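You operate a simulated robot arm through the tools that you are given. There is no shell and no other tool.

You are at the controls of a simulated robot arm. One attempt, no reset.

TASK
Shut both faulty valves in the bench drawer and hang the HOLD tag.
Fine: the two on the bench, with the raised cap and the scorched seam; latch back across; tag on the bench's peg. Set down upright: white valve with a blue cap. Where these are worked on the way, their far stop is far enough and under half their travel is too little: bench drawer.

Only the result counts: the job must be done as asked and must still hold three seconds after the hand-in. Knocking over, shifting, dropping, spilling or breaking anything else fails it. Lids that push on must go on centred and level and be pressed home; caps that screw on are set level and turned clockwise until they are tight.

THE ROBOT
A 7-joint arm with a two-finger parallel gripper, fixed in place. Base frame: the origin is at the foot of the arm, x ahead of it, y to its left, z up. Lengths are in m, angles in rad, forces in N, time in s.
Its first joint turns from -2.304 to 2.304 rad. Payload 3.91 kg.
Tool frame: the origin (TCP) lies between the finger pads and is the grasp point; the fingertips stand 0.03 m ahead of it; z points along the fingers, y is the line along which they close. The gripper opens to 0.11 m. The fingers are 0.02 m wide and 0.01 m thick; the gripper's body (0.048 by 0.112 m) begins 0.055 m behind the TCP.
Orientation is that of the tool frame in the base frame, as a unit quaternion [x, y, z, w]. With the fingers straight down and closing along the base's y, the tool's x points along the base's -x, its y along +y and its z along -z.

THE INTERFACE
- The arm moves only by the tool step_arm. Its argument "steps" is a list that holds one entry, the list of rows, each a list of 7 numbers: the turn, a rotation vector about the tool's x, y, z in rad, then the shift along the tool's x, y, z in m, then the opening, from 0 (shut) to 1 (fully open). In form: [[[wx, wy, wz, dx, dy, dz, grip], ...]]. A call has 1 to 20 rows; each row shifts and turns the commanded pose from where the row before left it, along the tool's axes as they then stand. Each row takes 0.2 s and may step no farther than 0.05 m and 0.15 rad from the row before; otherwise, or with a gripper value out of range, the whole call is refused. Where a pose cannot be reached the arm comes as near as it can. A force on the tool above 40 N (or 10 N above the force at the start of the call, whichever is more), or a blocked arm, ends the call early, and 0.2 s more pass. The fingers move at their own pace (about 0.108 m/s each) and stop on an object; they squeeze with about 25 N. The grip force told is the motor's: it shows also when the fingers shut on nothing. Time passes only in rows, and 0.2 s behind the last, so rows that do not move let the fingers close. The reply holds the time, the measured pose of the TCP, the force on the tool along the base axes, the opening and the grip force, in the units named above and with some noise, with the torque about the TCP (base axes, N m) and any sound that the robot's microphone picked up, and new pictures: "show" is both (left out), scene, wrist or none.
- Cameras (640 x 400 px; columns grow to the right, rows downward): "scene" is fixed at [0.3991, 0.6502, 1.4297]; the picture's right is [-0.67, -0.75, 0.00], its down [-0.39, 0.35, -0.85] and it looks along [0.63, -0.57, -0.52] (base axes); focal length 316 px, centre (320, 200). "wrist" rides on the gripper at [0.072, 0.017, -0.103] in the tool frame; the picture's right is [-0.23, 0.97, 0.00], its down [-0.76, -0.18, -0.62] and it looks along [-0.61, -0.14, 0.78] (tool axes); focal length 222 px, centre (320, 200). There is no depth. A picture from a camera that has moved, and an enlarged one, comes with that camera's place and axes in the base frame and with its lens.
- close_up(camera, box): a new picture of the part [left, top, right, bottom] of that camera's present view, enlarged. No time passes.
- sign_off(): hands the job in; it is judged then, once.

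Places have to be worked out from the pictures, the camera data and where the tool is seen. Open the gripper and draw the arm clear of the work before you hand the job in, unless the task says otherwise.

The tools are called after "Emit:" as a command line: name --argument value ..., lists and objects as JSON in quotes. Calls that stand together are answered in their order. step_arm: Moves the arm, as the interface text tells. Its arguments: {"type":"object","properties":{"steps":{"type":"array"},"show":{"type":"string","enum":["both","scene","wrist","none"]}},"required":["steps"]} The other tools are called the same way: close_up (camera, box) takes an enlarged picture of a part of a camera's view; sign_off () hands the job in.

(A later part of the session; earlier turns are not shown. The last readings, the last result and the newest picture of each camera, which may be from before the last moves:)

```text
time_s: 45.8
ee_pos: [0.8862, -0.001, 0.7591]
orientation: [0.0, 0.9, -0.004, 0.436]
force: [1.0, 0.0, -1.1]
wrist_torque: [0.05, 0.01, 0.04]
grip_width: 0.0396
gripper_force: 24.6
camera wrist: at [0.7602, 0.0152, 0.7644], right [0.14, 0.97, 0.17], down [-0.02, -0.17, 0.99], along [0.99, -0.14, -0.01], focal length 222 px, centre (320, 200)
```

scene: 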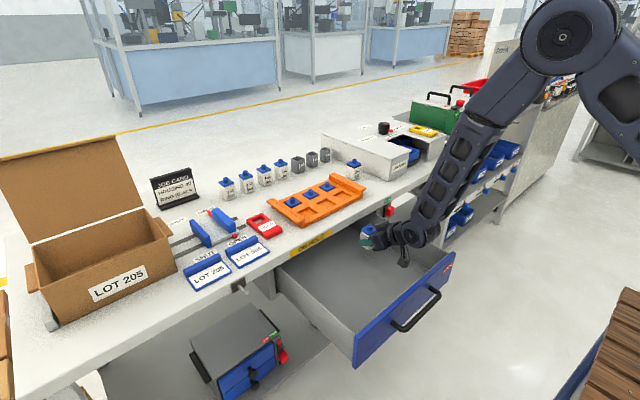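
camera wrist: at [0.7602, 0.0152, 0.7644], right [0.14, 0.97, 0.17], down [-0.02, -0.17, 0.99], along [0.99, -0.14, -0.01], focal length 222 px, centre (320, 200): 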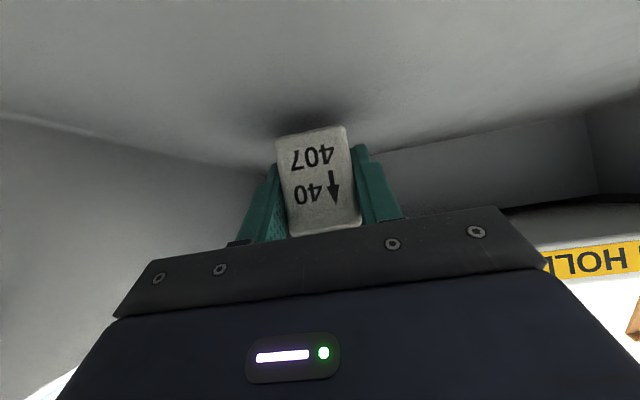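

Still hanging free (about -1 N). A shadow is forming under it, so I continue in 3 mm steps.

Emit:
step_arm --steps '[[[0, 0, 0, 0.0024, 0, 0.0019, 0], [0, 0, 0, 0, 0, 0, 0]]]' --show "none"

Emit:
step_arm --steps '[[[0, 0, 0, 0.0024, 0, 0.0019, 0], [0, 0, 0, 0, 0, 0, 0]]]' --show "wrist"

Emit:
close_up --camera "wrist" --box '[240, 90, 400, 190]'

```text
time_s: 46.4
ee_pos: [0.8853, -0.0019, 0.7546]
orientation: [0.001, 0.9, -0.004, 0.436]
force: [-0.4, 0.3, -0.2]
wrist_torque: [-0.01, 0.04, 0.0]
grip_width: 0.0397
gripper_force: 24.7
```

```text
time_s: 47.0
ee_pos: [0.8855, -0.0019, 0.7494]
orientation: [0.0, 0.9, -0.004, 0.435]
force: [0.1, -0.2, -0.4]
wrist_torque: [-0.02, -0.01, -0.05]
grip_width: 0.0397
gripper_force: 24.7
camera wrist: at [0.76, 0.0148, 0.7576], right [0.14, 0.97, 0.17], down [-0.02, -0.17, 0.98], along [0.99, -0.14, -0.01], focal length 222 px, centre (320, 200)
```

wrist: 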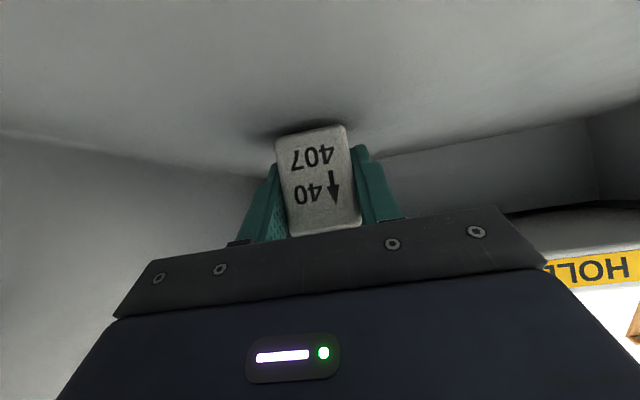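

```text
4.00 times, centred on (320, 140) of wrist
camera zoom: at [0.76, 0.0148, 0.7576], right [0.14, 0.97, 0.17], down [-0.02, -0.17, 0.98], along [0.99, -0.14, -0.01], focal length 888 px, centre (320, 440)
```

zoom: 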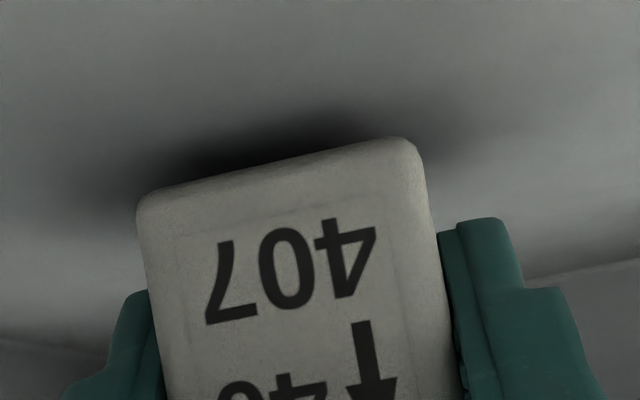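

The contact shadow looks like it did at the 4–5 mm lift earlier. I go on in 2 mm steps until I feel the floor.

Emit:
step_arm --steps '[[[0, 0, 0, 0.0016, 0, 0.0012, 0], [0, 0, 0, 0, 0, 0, 0]]]' --show "none"

Emit:
step_arm --steps '[[[0, 0, 0, 0.0016, 0, 0.0012, 0], [0, 0, 0, 0, 0, 0, 0]]]' --show "none"

Emit:
step_arm --steps '[[[0, 0, 0, 0.0016, 0, 0.0012, 0], [0, 0, 0, 0, 0, 0, 0]]]' --show "wrist"

Emit:
close_up --camera "wrist" --box '[240, 90, 400, 190]'

```text
time_s: 47.5
ee_pos: [0.8847, -0.0016, 0.7489]
orientation: [-0.001, 0.9, -0.003, 0.435]
force: [0.6, 0.7, -1.4]
wrist_torque: [-0.01, 0.02, 0.05]
grip_width: 0.0395
gripper_force: 24.7
```

```text
time_s: 48.1
ee_pos: [0.8863, -0.0008, 0.7467]
orientation: [0.0, 0.9, -0.004, 0.435]
force: [0.3, -0.4, -1.1]
wrist_torque: [-0.01, -0.01, 0.01]
grip_width: 0.0395
gripper_force: 25.4
```

```text
time_s: 48.8
ee_pos: [0.8863, -0.0025, 0.745]
orientation: [0.001, 0.9, -0.005, 0.436]
force: [0.7, -1.3, 9.5]
wrist_torque: [0.14, -0.04, -0.01]
grip_width: 0.0397
gripper_force: 24.4
camera wrist: at [0.7604, 0.0156, 0.7527], right [0.14, 0.97, 0.17], down [-0.02, -0.17, 0.98], along [0.99, -0.14, -0.01], focal length 222 px, centre (320, 200)
```

wrist: 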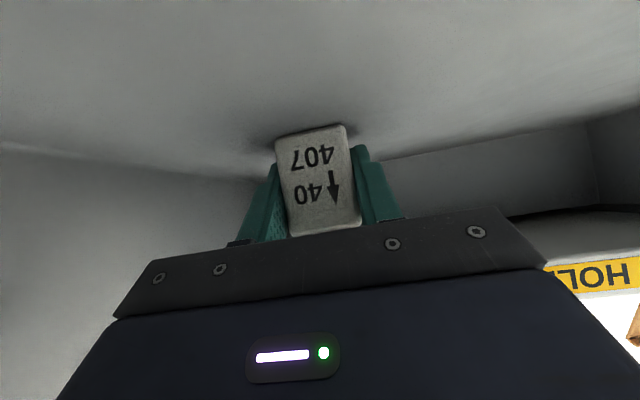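

```text
4.00 times, centred on (320, 140) of wrist
camera zoom: at [0.7604, 0.0156, 0.7527], right [0.14, 0.97, 0.17], down [-0.02, -0.17, 0.98], along [0.99, -0.14, -0.01], focal length 888 px, centre (320, 440)
```

zoom: 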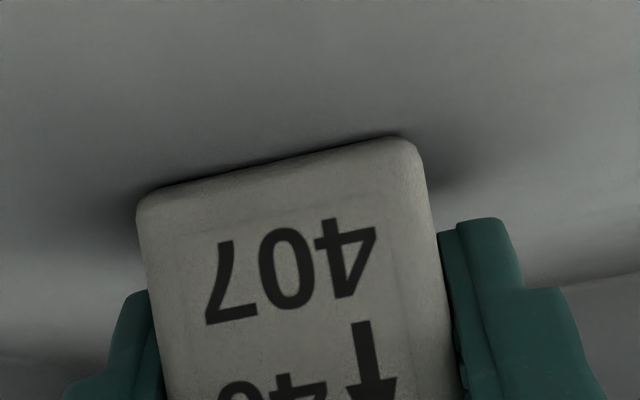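

Floor contact (9.5 N up) at TCP z≈0.745, so the drawer floor is at about 0.717. I open the fingers in place.

Emit:
step_arm --steps '[[[0, 0, 0, 0, 0, 0, 0.38], [0, 0, 0, 0, 0, 0, 0.45], [0, 0, 0, 0, 0, 0, 0.55], [0, 0, 0, 0, 0, 0, 0.55]]]' --show "wrist"

Emit:
close_up --camera "wrist" --box '[240, 90, 400, 190]'

```text
time_s: 49.8
ee_pos: [0.8859, -0.0012, 0.745]
orientation: [0.0, 0.9, -0.003, 0.435]
force: [-0.6, 0.4, 0.2]
wrist_torque: [0.04, -0.02, 0.03]
grip_width: 0.0606
gripper_force: 0.0
camera wrist: at [0.76, 0.0157, 0.7522], right [0.14, 0.97, 0.17], down [-0.02, -0.17, 0.98], along [0.99, -0.14, -0.01], focal length 222 px, centre (320, 200)
```

wrist: 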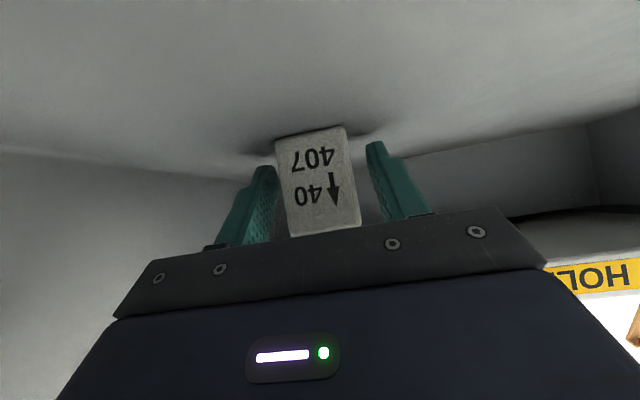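

```text
4.00 times, centred on (320, 140) of wrist
camera zoom: at [0.76, 0.0157, 0.7522], right [0.14, 0.97, 0.17], down [-0.02, -0.17, 0.98], along [0.99, -0.14, -0.01], focal length 888 px, centre (320, 440)
```

zoom: 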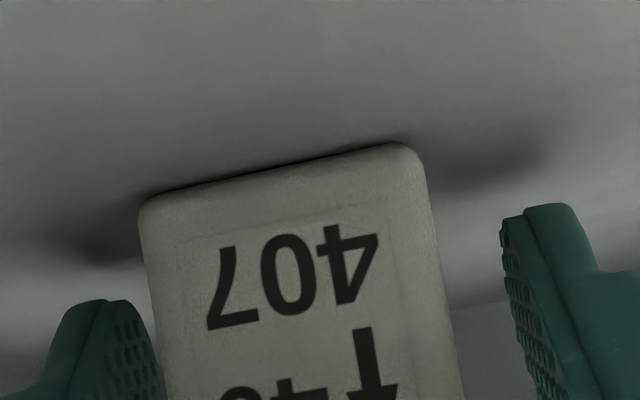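

Valve 1 stands flat on the drawer floor. I withdraw straight back along the tool axis, then lift clear.

Emit:
step_arm --steps '[[[0, 0, 0, 0, 0, -0.02, 0.55], [0, 0, 0, 0, 0, -0.035, 0.55], [0, 0, 0, 0, 0, -0.035, 0.55], [0, 0, 0, -0.0313, 0, -0.0248, 0.55], [0, 0, 0, -0.0313, 0, -0.0248, 0.55], [0, 0, 0, -0.0313, 0, -0.0248, 0.55], [0, 0, 0, -0.0313, 0, -0.0248, 0.55]]]'

Emit:
close_up --camera "scene" --box '[290, 190, 450, 290]'

```text
time_s: 50.6
ee_pos: [0.8292, -0.0029, 0.8024]
orientation: [0.002, 0.896, -0.003, 0.445]
force: [27.8, -0.7, 11.7]
wrist_torque: [0.05, 2.06, -0.02]
grip_width: 0.0605
gripper_force: 0.1
stopped in row 4: the force on the tool passed its limit at 146 N (the readings are from after the stop); the commanded pose is now the measured one
camera wrist: at [0.7032, 0.0144, 0.8066], right [0.14, 0.97, 0.18], down [-0.04, -0.17, 0.98], along [0.99, -0.15, 0.01], focal length 222 px, centre (320, 200)
```

scene: 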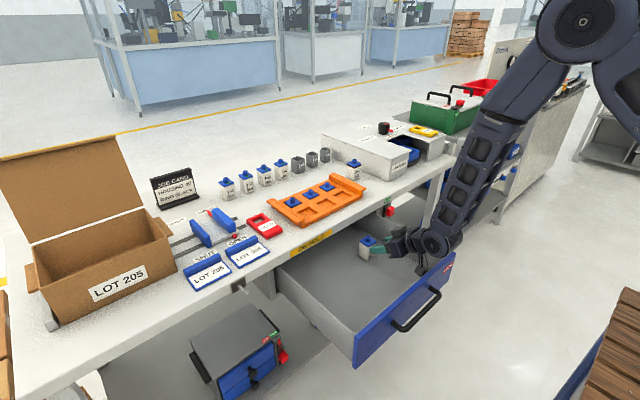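
wrist: 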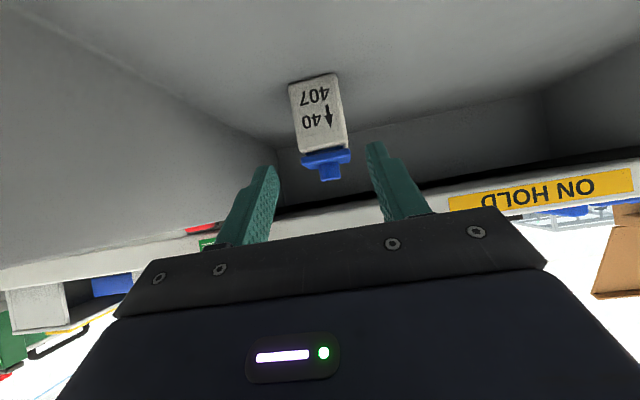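

```text
4.00 times, centred on (370, 240) of scene
camera zoom: at [0.3991, 0.6502, 1.4297], right [-0.67, -0.75, 0.0], down [-0.39, 0.35, -0.85], along [0.63, -0.57, -0.52], focal length 1264 px, centre (120, 40)
```

zoom: 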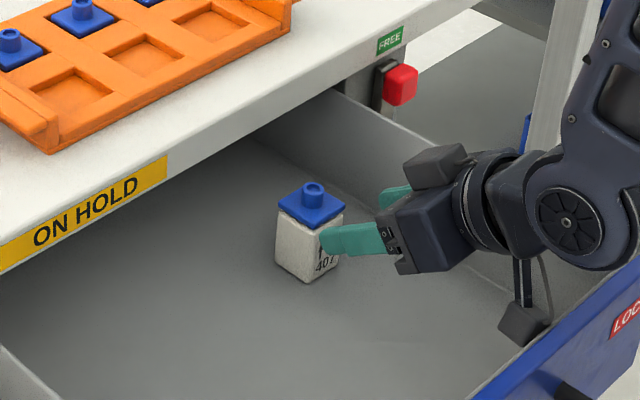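

The camera housing bumped the inside of the drawer's front panel. The panel is at its stop and the valve is untouched, standing upright. I nudge forward 4 mm to relieve it and lift straight up.

Emit:
step_arm --steps '[[[0, 0, 0, -0.0104, 0, -0.0029, 0.55], [0, 0, 0, -0.0159, 0, -0.0121, 0.55], [0, 0, 0, -0.0239, 0, -0.0181, 0.55], [0, 0, 0, -0.0319, 0, -0.0242, 0.55], [0, 0.022, 0, -0.0319, 0, -0.0242, 0.55]]]'

Emit:
close_up --camera "scene" --box '[290, 190, 450, 290]'

```text
time_s: 51.8
ee_pos: [0.8313, -0.0035, 0.9393]
orientation: [0.002, 0.901, -0.004, 0.433]
force: [0.2, -0.5, -1.2]
wrist_torque: [-0.03, -0.02, 0.0]
grip_width: 0.0605
gripper_force: 0.1
camera wrist: at [0.7049, 0.0146, 0.9468], right [0.15, 0.97, 0.17], down [-0.01, -0.17, 0.98], along [0.99, -0.15, -0.02], focal length 222 px, centre (320, 200)
```

scene: 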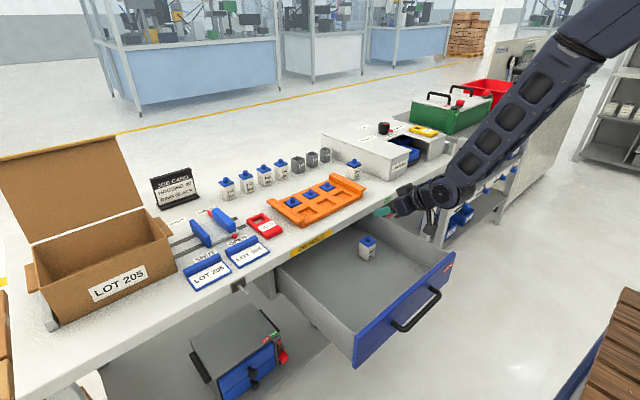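
wrist: 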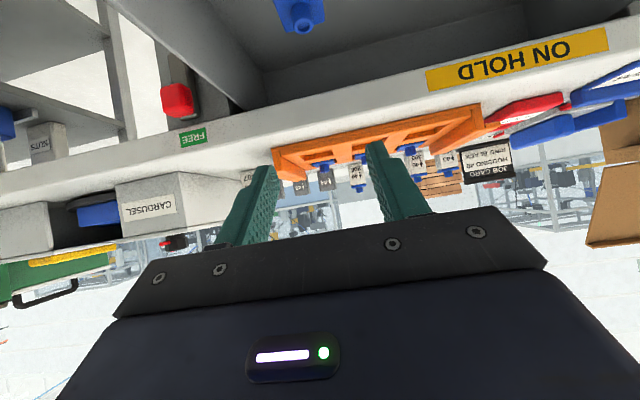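

```text
4.00 times, centred on (370, 240) of scene
camera zoom: at [0.3991, 0.6502, 1.4297], right [-0.67, -0.75, 0.0], down [-0.39, 0.35, -0.85], along [0.63, -0.57, -0.52], focal length 1264 px, centre (120, 40)
```

zoom: 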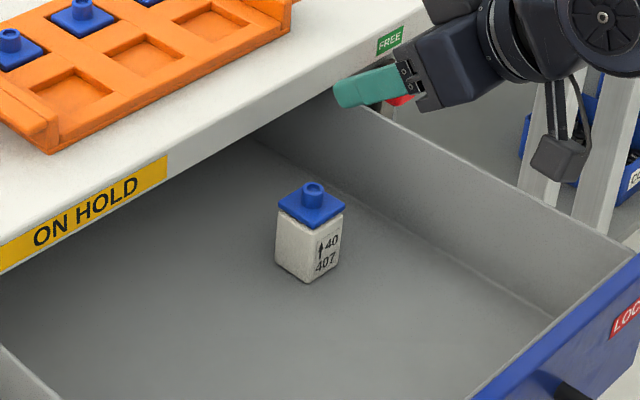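

Valve 1 is in the drawer, upright. Now for the scorched valve at about (1.123, -0.174): I move across, then forward between tray and carousel to its pre-grasp.

Emit:
step_arm --steps '[[[0, 0, 0, 0, -0.042, 0, 0.55], [0, 0, 0, 0, -0.042, 0, 0.55], [0, 0, 0, 0, -0.042, 0, 0.55], [0, 0, 0, 0, -0.042, 0, 0.55], [0, 0, 0, -0.028, 0, 0.0347, 0.55], [0, 0, 0, -0.028, 0, 0.0347, 0.55], [0, 0, 0, -0.028, 0, 0.0347, 0.55], [0, 0, 0, -0.028, 0.001, 0.0347, 0.55], [0, 0, 0, -0.028, 0.001, 0.0347, 0.55]]]'

Emit:
close_up --camera "wrist" --box '[200, 80, 440, 230]'

Emit:
close_up --camera "scene" --box '[335, 130, 431, 190]'

```text
time_s: 53.8
ee_pos: [1.0498, -0.1716, 0.9432]
orientation: [0.001, 0.902, -0.003, 0.432]
force: [0.0, 0.8, 0.8]
wrist_torque: [-0.02, 0.06, 0.02]
grip_width: 0.0605
gripper_force: 0.1
camera wrist: at [0.926, -0.1533, 0.9511], right [0.15, 0.97, 0.17], down [-0.01, -0.17, 0.98], along [0.99, -0.15, -0.01], focal length 222 px, centre (320, 200)
```

scene: 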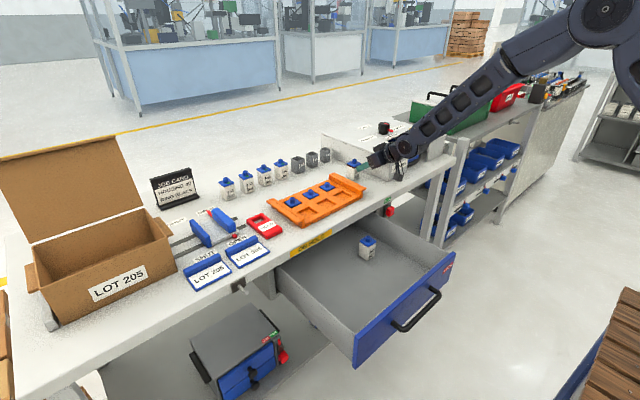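
wrist: 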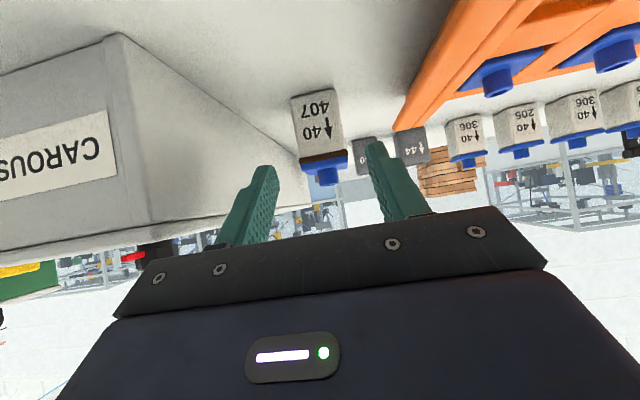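

```text
2.67 times, centred on (320, 155) of wrist
camera zoom: at [0.926, -0.1533, 0.9511], right [0.15, 0.97, 0.17], down [-0.01, -0.17, 0.98], along [0.99, -0.15, -0.01], focal length 592 px, centre (320, 320)
```

zoom: 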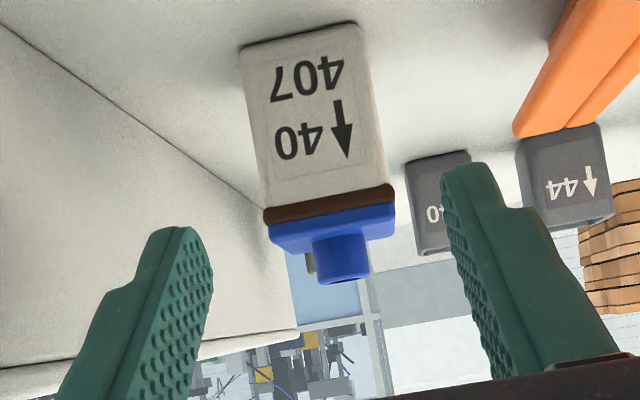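

```text
6.67 times, centred on (383, 160) of scene
camera zoom: at [0.3991, 0.6502, 1.4297], right [-0.67, -0.75, 0.0], down [-0.39, 0.35, -0.85], along [0.63, -0.57, -0.52], focal length 2108 px, centre (-100, 467)
```

zoom: 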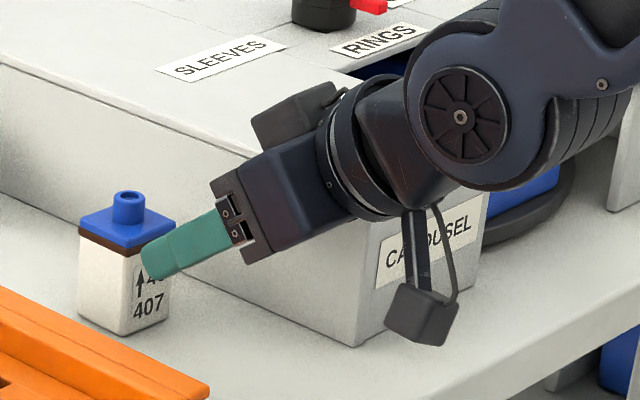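

The arm reaches fine. Valve 2's front face is at x≈1.103, centred y≈-0.171. I advance to TCP (1.1165, -0.1715, 0.8915) with the same depth of grip as before.

Emit:
step_arm --steps '[[[0, 0, 0, -0.0015, 0.0005, 0.03, 0.55], [0, 0, 0, 0, 0, 0.03, 0.55], [0, 0, 0, 0, 0, 0.0244, 0.55], [0, 0, 0, 0, 0, 0, 0.55]]]'

Emit:
close_up --camera "wrist" --box '[200, 80, 440, 230]'

Emit:
close_up --camera "scene" --box '[335, 140, 407, 185]'

```text
time_s: 54.8
ee_pos: [1.1204, -0.1693, 0.8907]
orientation: [0.001, 0.902, -0.003, 0.432]
force: [0.5, 0.0, 0.2]
wrist_torque: [0.01, -0.03, -0.02]
grip_width: 0.0604
gripper_force: 0.1
camera wrist: at [0.9944, -0.1519, 0.8989], right [0.15, 0.97, 0.17], down [-0.01, -0.17, 0.98], along [0.99, -0.15, -0.01], focal length 222 px, centre (320, 200)
```

scene: 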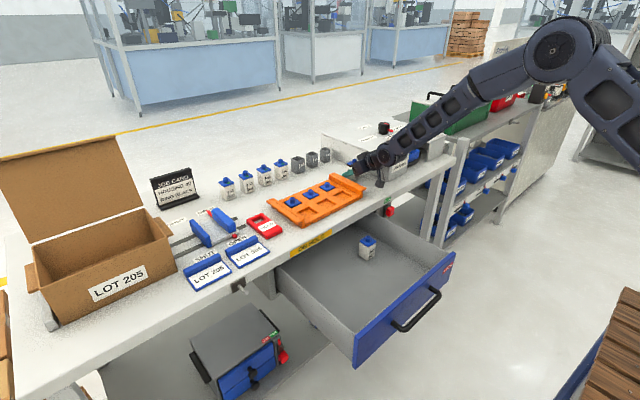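
wrist: 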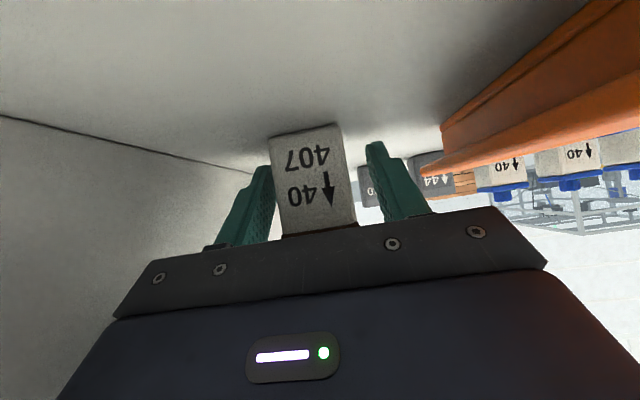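

```text
2.67 times, centred on (320, 155) of wrist
camera zoom: at [0.9944, -0.1519, 0.8989], right [0.15, 0.97, 0.17], down [-0.01, -0.17, 0.98], along [0.99, -0.15, -0.01], focal length 592 px, centre (320, 320)
```

zoom: 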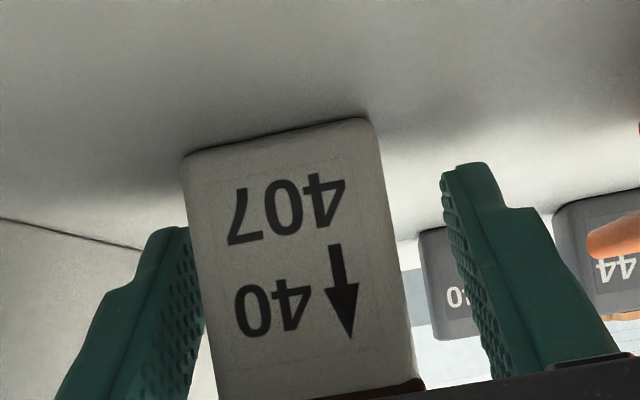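

```text
8.89 times, centred on (371, 162) of scene
camera zoom: at [0.3991, 0.6502, 1.4297], right [-0.67, -0.75, 0.0], down [-0.39, 0.35, -0.85], along [0.63, -0.57, -0.52], focal length 2810 px, centre (-133, 533)
```

zoom: 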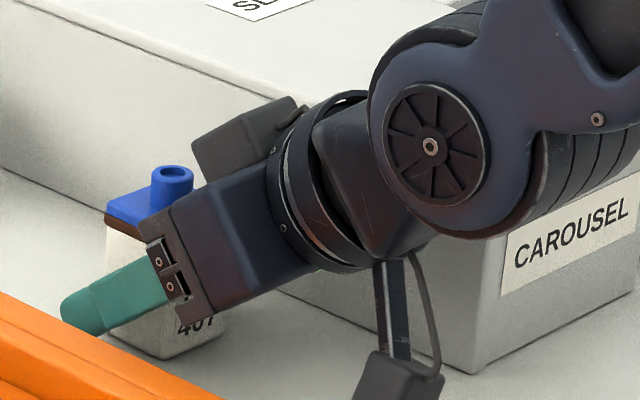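

Almost there: I'm about 4 mm deep and 2 mm off to the left, so I correct that to stay under the cap flange, then close.

Emit:
step_arm --steps '[[[0, 0, 0, 0.0025, -0.0022, -0.0031, 0.55], [0, 0, 0, 0, 0, 0, 0.45], [0, 0, 0, 0, 0, 0, 0.3], [0, 0, 0, 0, 0, 0, 0.1], [0, 0, 0, 0, 0, 0, 0], [0, 0, 0, 0, 0, 0, 0]]]' --show "wrist"

Emit:
close_up --camera "wrist" --box '[200, 80, 440, 230]'

```text
time_s: 56.2
ee_pos: [1.1161, -0.1719, 0.8921]
orientation: [0.002, 0.901, -0.004, 0.433]
force: [0.1, -0.5, 2.4]
wrist_torque: [0.07, 0.02, 0.0]
grip_width: 0.0397
gripper_force: 24.8
camera wrist: at [0.9904, -0.1545, 0.8994], right [0.15, 0.97, 0.17], down [-0.01, -0.17, 0.98], along [0.99, -0.15, -0.01], focal length 222 px, centre (320, 200)
```

wrist: 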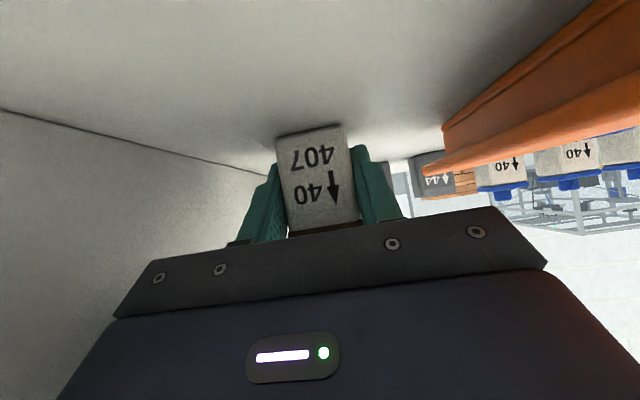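

```text
2.67 times, centred on (320, 155) of wrist
camera zoom: at [0.9904, -0.1545, 0.8994], right [0.15, 0.97, 0.17], down [-0.01, -0.17, 0.98], along [0.99, -0.15, -0.01], focal length 592 px, centre (320, 320)
```

zoom: 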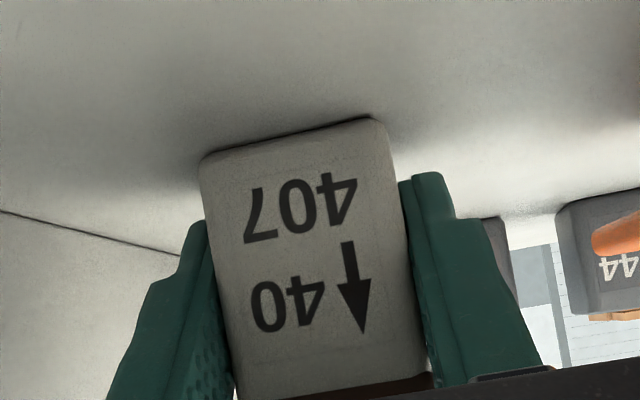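

Gripped on the body (39.7 mm, 25 N). I lift slowly as before.

Emit:
step_arm --steps '[[[0, 0, 0, -0.0016, 0, -0.0012, 0], [0, 0, 0, -0.0016, 0, -0.0012, 0], [0, 0, 0, -0.0031, 0, -0.0025, 0], [0, 0, 0, -0.0047, 0, -0.0037, 0], [0, 0, 0, -0.0063, 0, -0.005, 0], [0, 0, 0, -0.0063, 0, -0.005, 0], [0, 0, 0, -0.0063, 0, -0.005, 0], [0, 0, 0, -0.0063, 0, -0.005, 0], [0, 0, 0, -0.0063, 0, -0.005, 0]]]'

Emit:
close_up --camera "scene" --box '[335, 130, 407, 175]'

```text
time_s: 58.2
ee_pos: [1.1162, -0.1709, 0.9456]
orientation: [0.002, 0.901, -0.004, 0.433]
force: [-0.2, 0.3, -1.1]
wrist_torque: [0.01, -0.01, 0.01]
grip_width: 0.0398
gripper_force: 25.0
camera wrist: at [0.9909, -0.1541, 0.9531], right [0.15, 0.97, 0.17], down [-0.01, -0.17, 0.98], along [0.99, -0.15, -0.01], focal length 222 px, centre (320, 200)
```

scene: 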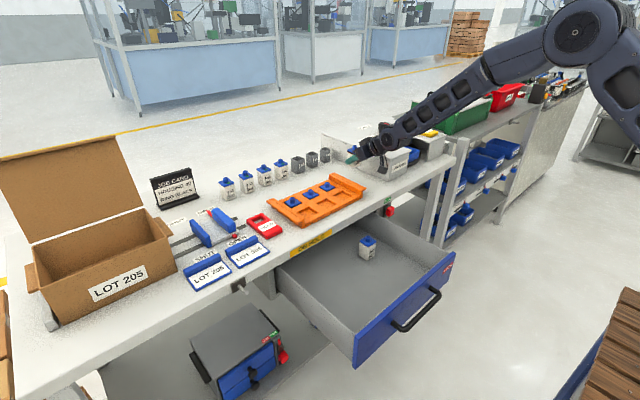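
wrist: 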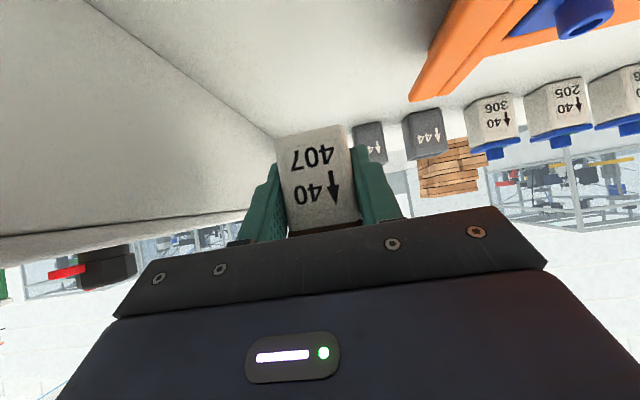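

```text
8.89 times, centred on (371, 152) of scene
camera zoom: at [0.3991, 0.6502, 1.4297], right [-0.67, -0.75, 0.0], down [-0.39, 0.35, -0.85], along [0.63, -0.57, -0.52], focal length 2810 px, centre (-133, 622)
```

zoom: 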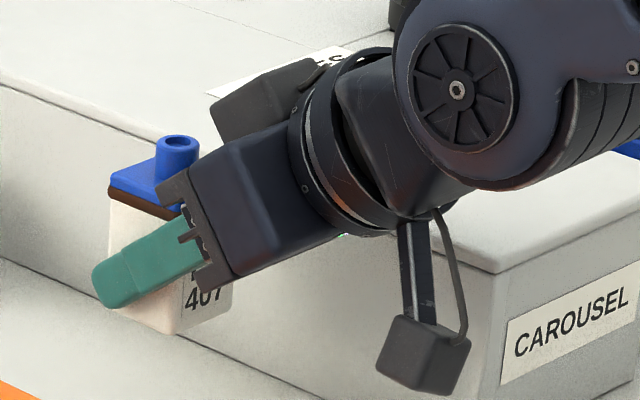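

Valve 2 is up and held. I bring it back over the bench front edge, then across to y≈0.12 above the drawer.

Emit:
step_arm --steps '[[[0, 0, 0, -0.002, 0, -0.008, 0], [0, 0, 0, 0.006, 0, -0.0115, 0], [0, 0, 0, 0.0116, 0, -0.0155, 0], [0, 0, 0, 0.0125, 0, -0.0156, 0], [0, 0, 0, 0.0125, 0, -0.0156, 0], [0, 0, 0, 0.0125, 0, -0.0156, 0], [0, 0, 0, 0.0125, 0, -0.0156, 0], [0, 0, 0, 0.0125, 0, -0.0156, 0], [0, 0, 0, 0.0125, 0, -0.0156, 0], [0, 0, 0, 0.0125, 0, -0.0156, 0], [0, 0, 0, 0.0125, 0, -0.0156, 0], [0, 0, 0, 0.0125, 0, -0.0156, 0], [0, 0, 0, 0.01, 0, -0.0125, 0]]]' --show "scene"

```text
time_s: 61.0
ee_pos: [0.8828, -0.1698, 0.9553]
orientation: [0.002, 0.901, -0.004, 0.433]
force: [-0.4, -0.5, -0.8]
wrist_torque: [-0.01, 0.0, -0.01]
grip_width: 0.0395
gripper_force: 24.9
```

scene: 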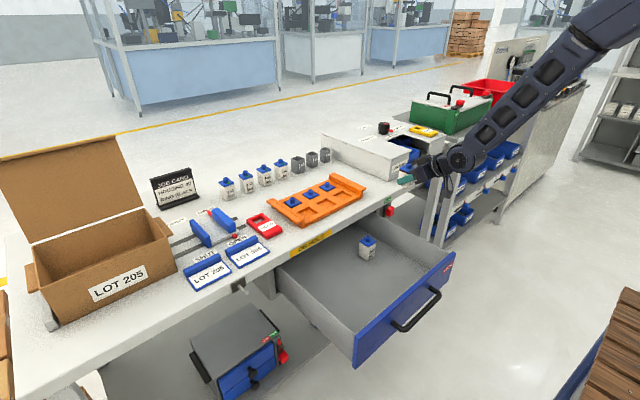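

The valve is clear of the bench. I move it sideways in +y to y≈0.12, keeping well above valve 1.

Emit:
step_arm --steps '[[[0, 0, 0, 0, 0.01, 0, 0], [0, 0, 0, 0, 0.022, 0, 0], [0, 0, 0, 0, 0.022, 0, 0], [0, 0, 0, 0, 0.022, 0, 0], [0, 0, 0, 0, 0.022, 0, 0], [0, 0, 0, 0, 0.022, 0, 0], [0, 0, 0, 0, 0.022, 0, 0], [0, 0, 0, 0, 0.022, 0, 0], [0, 0, 0, 0, 0.022, 0, 0], [0, 0, 0, 0, 0.022, 0, 0], [0, 0, 0, 0, 0.022, 0, 0], [0, 0, 0, 0, 0.022, 0, 0], [0, 0, 0, 0, 0.022, 0, 0], [0, 0, 0, 0, 0.01, 0, 0], [0, 0, 0, 0, 0.006, 0, 0]]]'

Emit:
close_up --camera "scene" --box '[270, 180, 430, 280]'

```text
time_s: 64.2
ee_pos: [0.887, 0.1193, 0.9529]
orientation: [0.003, 0.901, -0.004, 0.433]
force: [0.1, -0.3, -0.2]
wrist_torque: [-0.01, 0.0, -0.02]
grip_width: 0.0399
gripper_force: 25.1
camera wrist: at [0.7601, 0.1372, 0.9607], right [0.15, 0.97, 0.17], down [-0.01, -0.17, 0.98], along [0.99, -0.15, -0.01], focal length 222 px, centre (320, 200)
```

scene: 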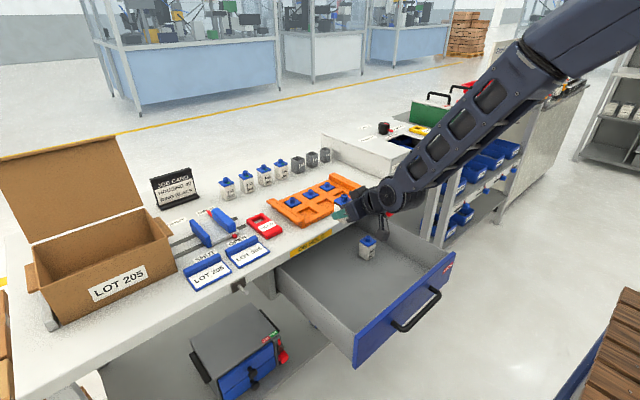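
wrist: 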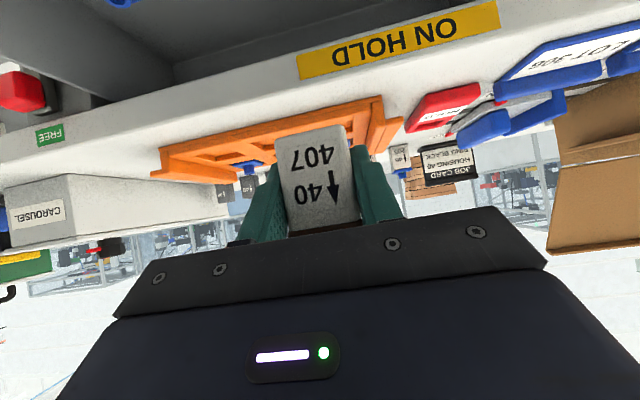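

```text
4.00 times, centred on (350, 230) of scene
camera zoom: at [0.3991, 0.6502, 1.4297], right [-0.67, -0.75, 0.0], down [-0.39, 0.35, -0.85], along [0.63, -0.57, -0.52], focal length 1264 px, centre (200, 80)
```

zoom: 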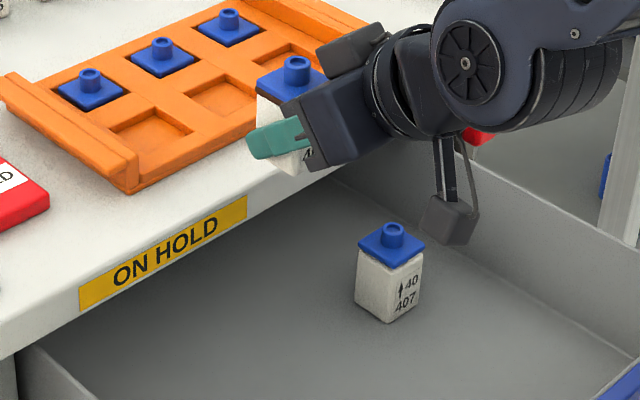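

Valve 2 is over a free spot in the drawer, 12 cm from valve 1. I lower it straight down to just above the floor.

Emit:
step_arm --steps '[[[0, 0, 0, 0.0078, 0, 0.0062, 0], [0, 0, 0, 0.0156, 0, 0.0125, 0], [0, 0, 0, 0.0156, 0, 0.0125, 0], [0, 0, 0, 0.0156, 0, 0.0125, 0], [0, 0, 0, 0.0156, 0, 0.0125, 0], [0, 0, 0, 0.0156, 0, 0.0125, 0], [0, 0, 0, 0.0156, 0, 0.0125, 0], [0, 0, 0, 0.0156, 0, 0.0125, 0], [0, 0, 0, 0.0156, 0, 0.0125, 0], [0, 0, 0, 0.0109, 0, 0.0088, 0], [0, 0, 0, 0.0078, 0, 0.0062, 0], [0, 0, 0, 0, 0, 0, 0]]]'

```text
time_s: 66.8
ee_pos: [0.8868, 0.1193, 0.7591]
orientation: [0.001, 0.901, -0.003, 0.433]
force: [-0.2, 0.5, -0.9]
wrist_torque: [0.01, 0.01, -0.01]
grip_width: 0.0396
gripper_force: 24.9
camera wrist: at [0.7608, 0.1357, 0.7669], right [0.15, 0.97, 0.17], down [-0.01, -0.17, 0.98], along [0.99, -0.15, -0.01], focal length 222 px, centre (320, 200)
```

scene: 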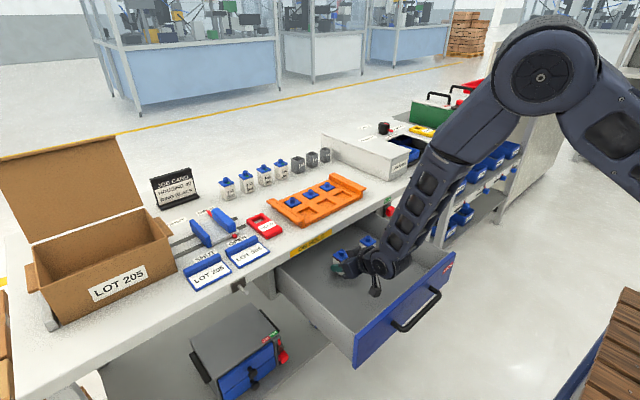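
wrist: 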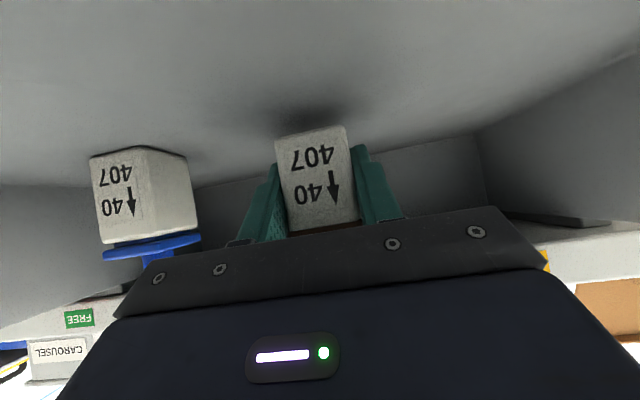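

About 12 mm of gap remains. I go down in small steps, reading the force after each.

Emit:
step_arm --steps '[[[0, 0, 0, 0.0031, 0, 0.0025, 0], [0, 0, 0, 0.0031, 0, 0.0025, 0], [0, 0, 0, 0, 0, 0, 0]]]' --show "none"

Emit:
step_arm --steps '[[[0, 0, 0, 0.0016, 0, 0.0012, 0], [0, 0, 0, 0, 0, 0, 0]]]' --show "none"

Emit:
step_arm --steps '[[[0, 0, 0, 0.0016, 0, 0.0012, 0], [0, 0, 0, 0, 0, 0, 0]]]' --show "wrist"

Emit:
close_up --camera "wrist" --box '[240, 90, 400, 190]'

```text
time_s: 67.6
ee_pos: [0.8869, 0.118, 0.7503]
orientation: [0.002, 0.901, -0.004, 0.433]
force: [0.7, 0.4, -1.1]
wrist_torque: [0.0, -0.01, 0.02]
grip_width: 0.0396
gripper_force: 24.7
```

```text
time_s: 68.2
ee_pos: [0.8856, 0.1174, 0.7498]
orientation: [0.002, 0.901, -0.004, 0.433]
force: [-0.1, 0.8, -1.4]
wrist_torque: [0.0, 0.0, 0.03]
grip_width: 0.0397
gripper_force: 24.9
```

```text
time_s: 68.8
ee_pos: [0.8861, 0.1187, 0.7463]
orientation: [0.002, 0.902, -0.004, 0.432]
force: [-0.2, 0.5, -1.4]
wrist_torque: [-0.01, 0.02, 0.02]
grip_width: 0.0396
gripper_force: 25.0
camera wrist: at [0.7603, 0.1359, 0.7545], right [0.15, 0.97, 0.17], down [-0.01, -0.17, 0.98], along [0.99, -0.15, -0.01], focal length 222 px, centre (320, 200)
```

wrist: 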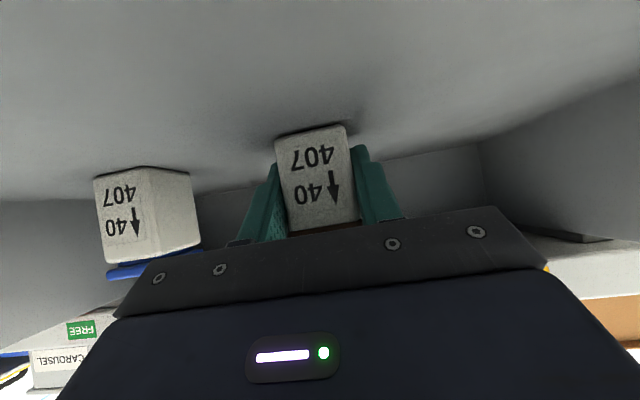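

```text
4.00 times, centred on (320, 140) of wrist
camera zoom: at [0.7603, 0.1359, 0.7545], right [0.15, 0.97, 0.17], down [-0.01, -0.17, 0.98], along [0.99, -0.15, -0.01], focal length 888 px, centre (320, 440)
```

zoom: 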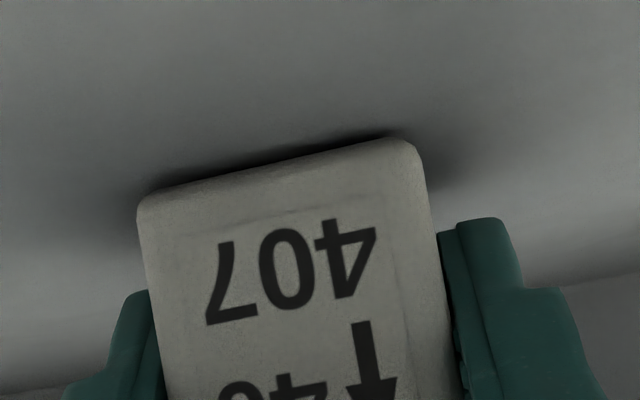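

A hair above the floor. One or two more 1.5–2 mm steps until contact.

Emit:
step_arm --steps '[[[0, 0, 0, 0.0014, 0, 0.0011, 0], [0, 0, 0, 0, 0, 0, 0]]]' --show "none"

Emit:
step_arm --steps '[[[0, 0, 0, 0.0008, 0, 0.0006, 0], [0, 0, 0, 0, 0, 0, 0]]]' --show "wrist"

```text
time_s: 69.4
ee_pos: [0.8861, 0.1187, 0.7457]
orientation: [0.002, 0.901, -0.003, 0.433]
force: [0.8, -1.4, 7.6]
wrist_torque: [0.1, 0.02, -0.01]
grip_width: 0.0396
gripper_force: 25.2
```

```text
time_s: 70.0
ee_pos: [0.8855, 0.1195, 0.7461]
orientation: [0.002, 0.901, -0.003, 0.433]
force: [2.3, -4.8, 17.0]
wrist_torque: [0.12, 0.0, -0.04]
grip_width: 0.0397
gripper_force: 25.2
camera wrist: at [0.7599, 0.1362, 0.7529], right [0.15, 0.97, 0.17], down [-0.01, -0.17, 0.98], along [0.99, -0.15, -0.01], focal length 222 px, centre (320, 200)
```

wrist: 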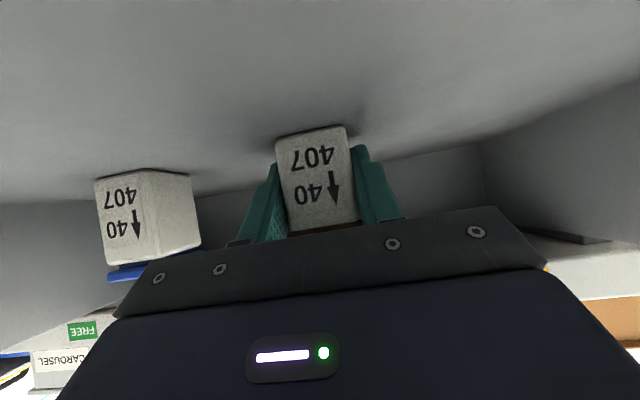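

It's seated on the floor (17 N up). I relieve the push, open gently, back out 3 cm along the tool axis, and lift straight up so the camera stays clear of the front panel.

Emit:
step_arm --steps '[[[0, 0, 0, -0.001, 0, -0.0008, 0], [0, 0, 0, 0, 0, 0, 0.38], [0, 0, 0, 0, 0, 0, 0.45], [0, 0, 0, 0, 0, 0, 0.6], [0, 0, 0, 0, 0, 0, 0.6]]]' --show "wrist"

Emit:
close_up --camera "wrist" --box '[200, 90, 440, 240]'

```text
time_s: 71.2
ee_pos: [0.885, 0.1191, 0.746]
orientation: [0.003, 0.901, -0.004, 0.433]
force: [0.0, 0.0, -0.1]
wrist_torque: [0.0, 0.01, -0.05]
grip_width: 0.0661
gripper_force: 0.0
camera wrist: at [0.7597, 0.1366, 0.7533], right [0.15, 0.97, 0.17], down [-0.01, -0.17, 0.98], along [0.99, -0.15, -0.01], focal length 222 px, centre (320, 200)
```

wrist: 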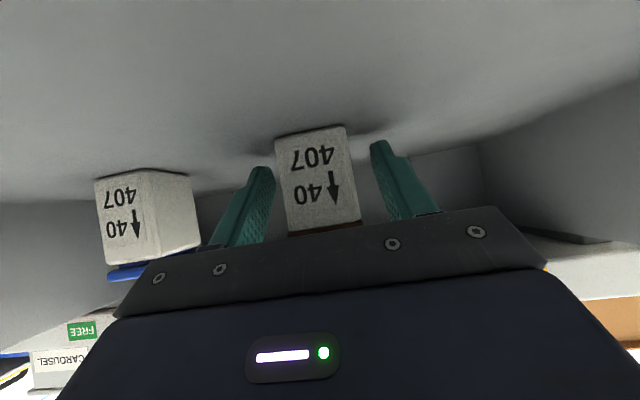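

```text
2.67 times, centred on (320, 165) of wrist
camera zoom: at [0.7597, 0.1366, 0.7533], right [0.15, 0.97, 0.17], down [-0.01, -0.17, 0.98], along [0.99, -0.15, -0.01], focal length 592 px, centre (320, 293)
```

zoom: 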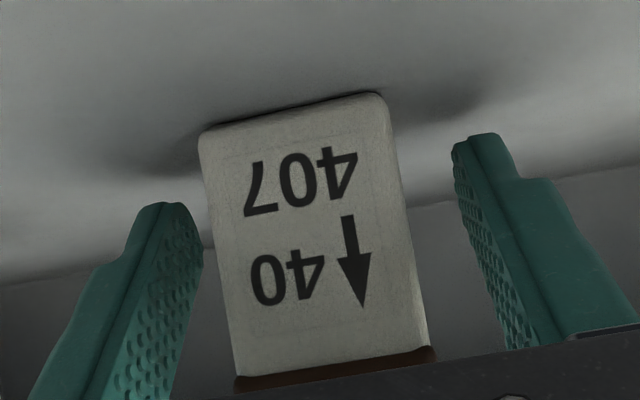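

Valve 2 stands free between the open fingers. I back off and rise.

Emit:
step_arm --steps '[[[0, 0, 0, 0, 0, -0.015, 0.6], [0, 0, 0, 0, 0, -0.02, 0.6], [0, 0, 0, -0.0117, 0, -0.0094, 0.6], [0, 0, 0, -0.0234, 0, -0.0188, 0.6], [0, 0, 0, -0.0234, 0, -0.0188, 0.6], [0, 0, 0, -0.0312, 0, -0.025, 0.6], [0, 0, 0, -0.0312, 0, -0.025, 0.6], [0, 0, 0, -0.0234, 0, -0.0188, 0.6]]]'

Emit:
close_up --camera "scene" --box '[270, 190, 470, 315]'

```text
time_s: 73.0
ee_pos: [0.8564, 0.1202, 0.9531]
orientation: [0.002, 0.902, -0.004, 0.433]
force: [0.2, -0.2, 0.1]
wrist_torque: [0.01, -0.01, 0.02]
grip_width: 0.0661
gripper_force: 0.1
camera wrist: at [0.7308, 0.1377, 0.9605], right [0.15, 0.97, 0.17], down [-0.01, -0.17, 0.98], along [0.99, -0.15, -0.02], focal length 222 px, centre (320, 200)
```

scene: 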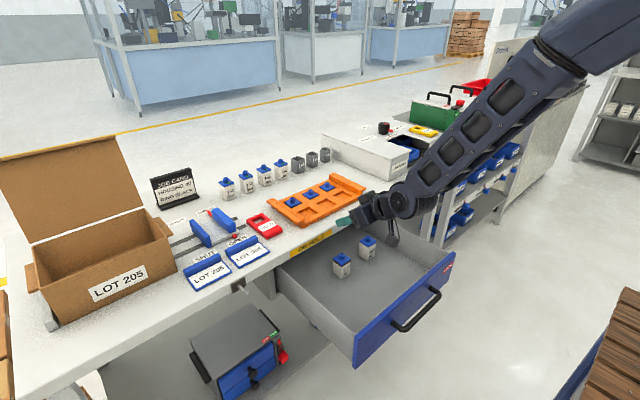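
wrist: 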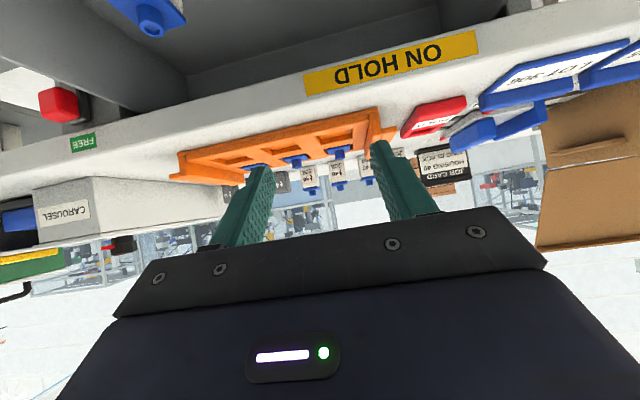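

```text
3.20 times, centred on (370, 252) of scene
camera zoom: at [0.3991, 0.6502, 1.4297], right [-0.67, -0.75, 0.0], down [-0.39, 0.35, -0.85], along [0.63, -0.57, -0.52], focal length 1012 px, centre (160, 32)
```

zoom: 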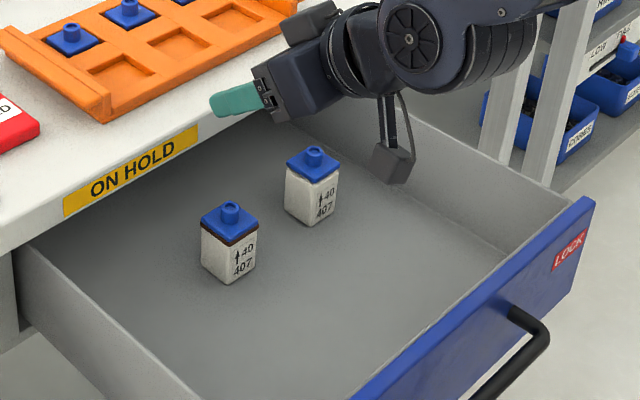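

Both valves stand upright in the drawer. Next I close it: I'll close the fingers and bring the tool back in front of the drawer's front panel to push it home. First I check how far back I can get at this pitch.

Emit:
step_arm --steps '[[[0, 0, 0, 0.026, -0.0033, -0.0325, 0.2], [0, 0, 0, 0.026, -0.0033, -0.0325, 0], [0, 0, 0, 0.026, -0.0033, -0.0325, 0], [0, 0, 0, 0.026, -0.0033, -0.0325, 0], [0, 0, 0, 0.026, -0.0033, -0.0325, 0]]]' --show "scene"

```text
time_s: 74.2
ee_pos: [0.651, 0.1055, 0.955]
orientation: [0.002, 0.902, -0.004, 0.432]
force: [0.4, 0.5, 0.2]
wrist_torque: [-0.02, 0.0, 0.04]
grip_width: 0.0
gripper_force: 25.2
```

scene: 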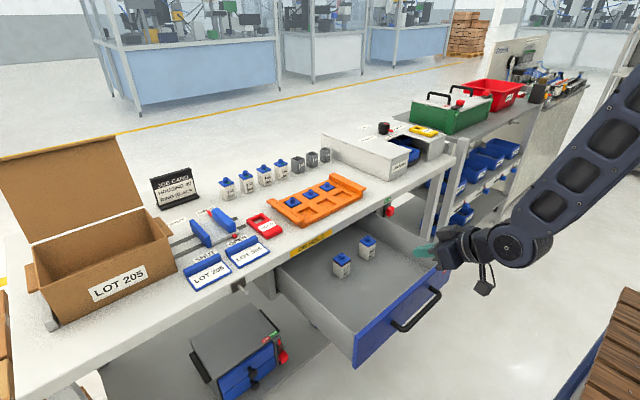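

Still within reach. I go a little farther back so the fingertips clear the panel, then lower.

Emit:
step_arm --steps '[[[0, 0, 0, 0.0187, -0.002, -0.0234, 0], [0, 0, 0, 0.0187, -0.002, -0.0234, 0], [0, 0, 0, 0.0125, 0, -0.0156, 0]]]'

Emit:
close_up --camera "wrist" --box '[160, 0, 480, 200]'

```text
time_s: 75.0
ee_pos: [0.6174, 0.1335, 0.9597]
orientation: [0.002, 0.902, -0.004, 0.432]
force: [-0.3, 0.1, 0.4]
wrist_torque: [0.0, -0.01, -0.02]
grip_width: 0.0
gripper_force: 24.5
out of reach, approached as far as the arm can: row 1, 2, 3
camera wrist: at [0.4923, 0.1501, 0.9674], right [0.15, 0.97, 0.17], down [-0.01, -0.17, 0.98], along [0.99, -0.15, -0.02], focal length 222 px, centre (320, 200)
```

scene: 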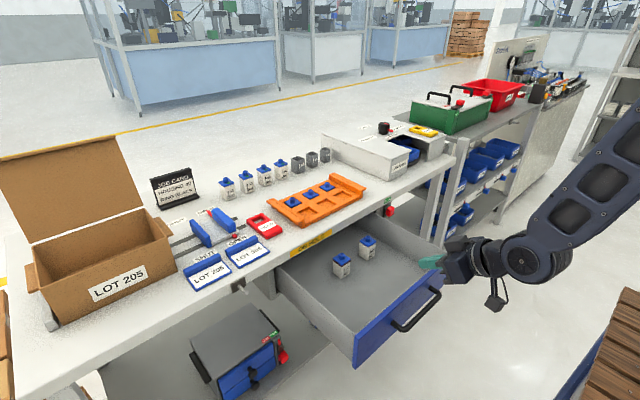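
wrist: 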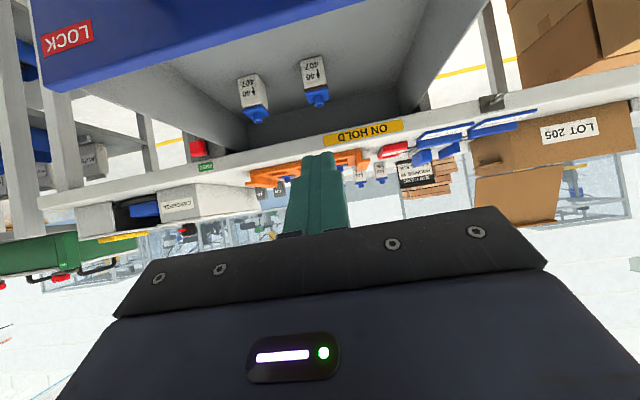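

```text
2.00 times, centred on (320, 100) of wrist
camera zoom: at [0.4923, 0.1501, 0.9674], right [0.15, 0.97, 0.17], down [-0.01, -0.17, 0.98], along [0.99, -0.15, -0.02], focal length 444 px, centre (320, 400)
```

zoom: 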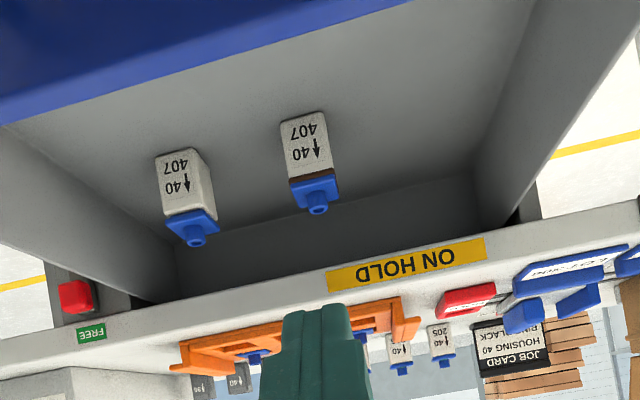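

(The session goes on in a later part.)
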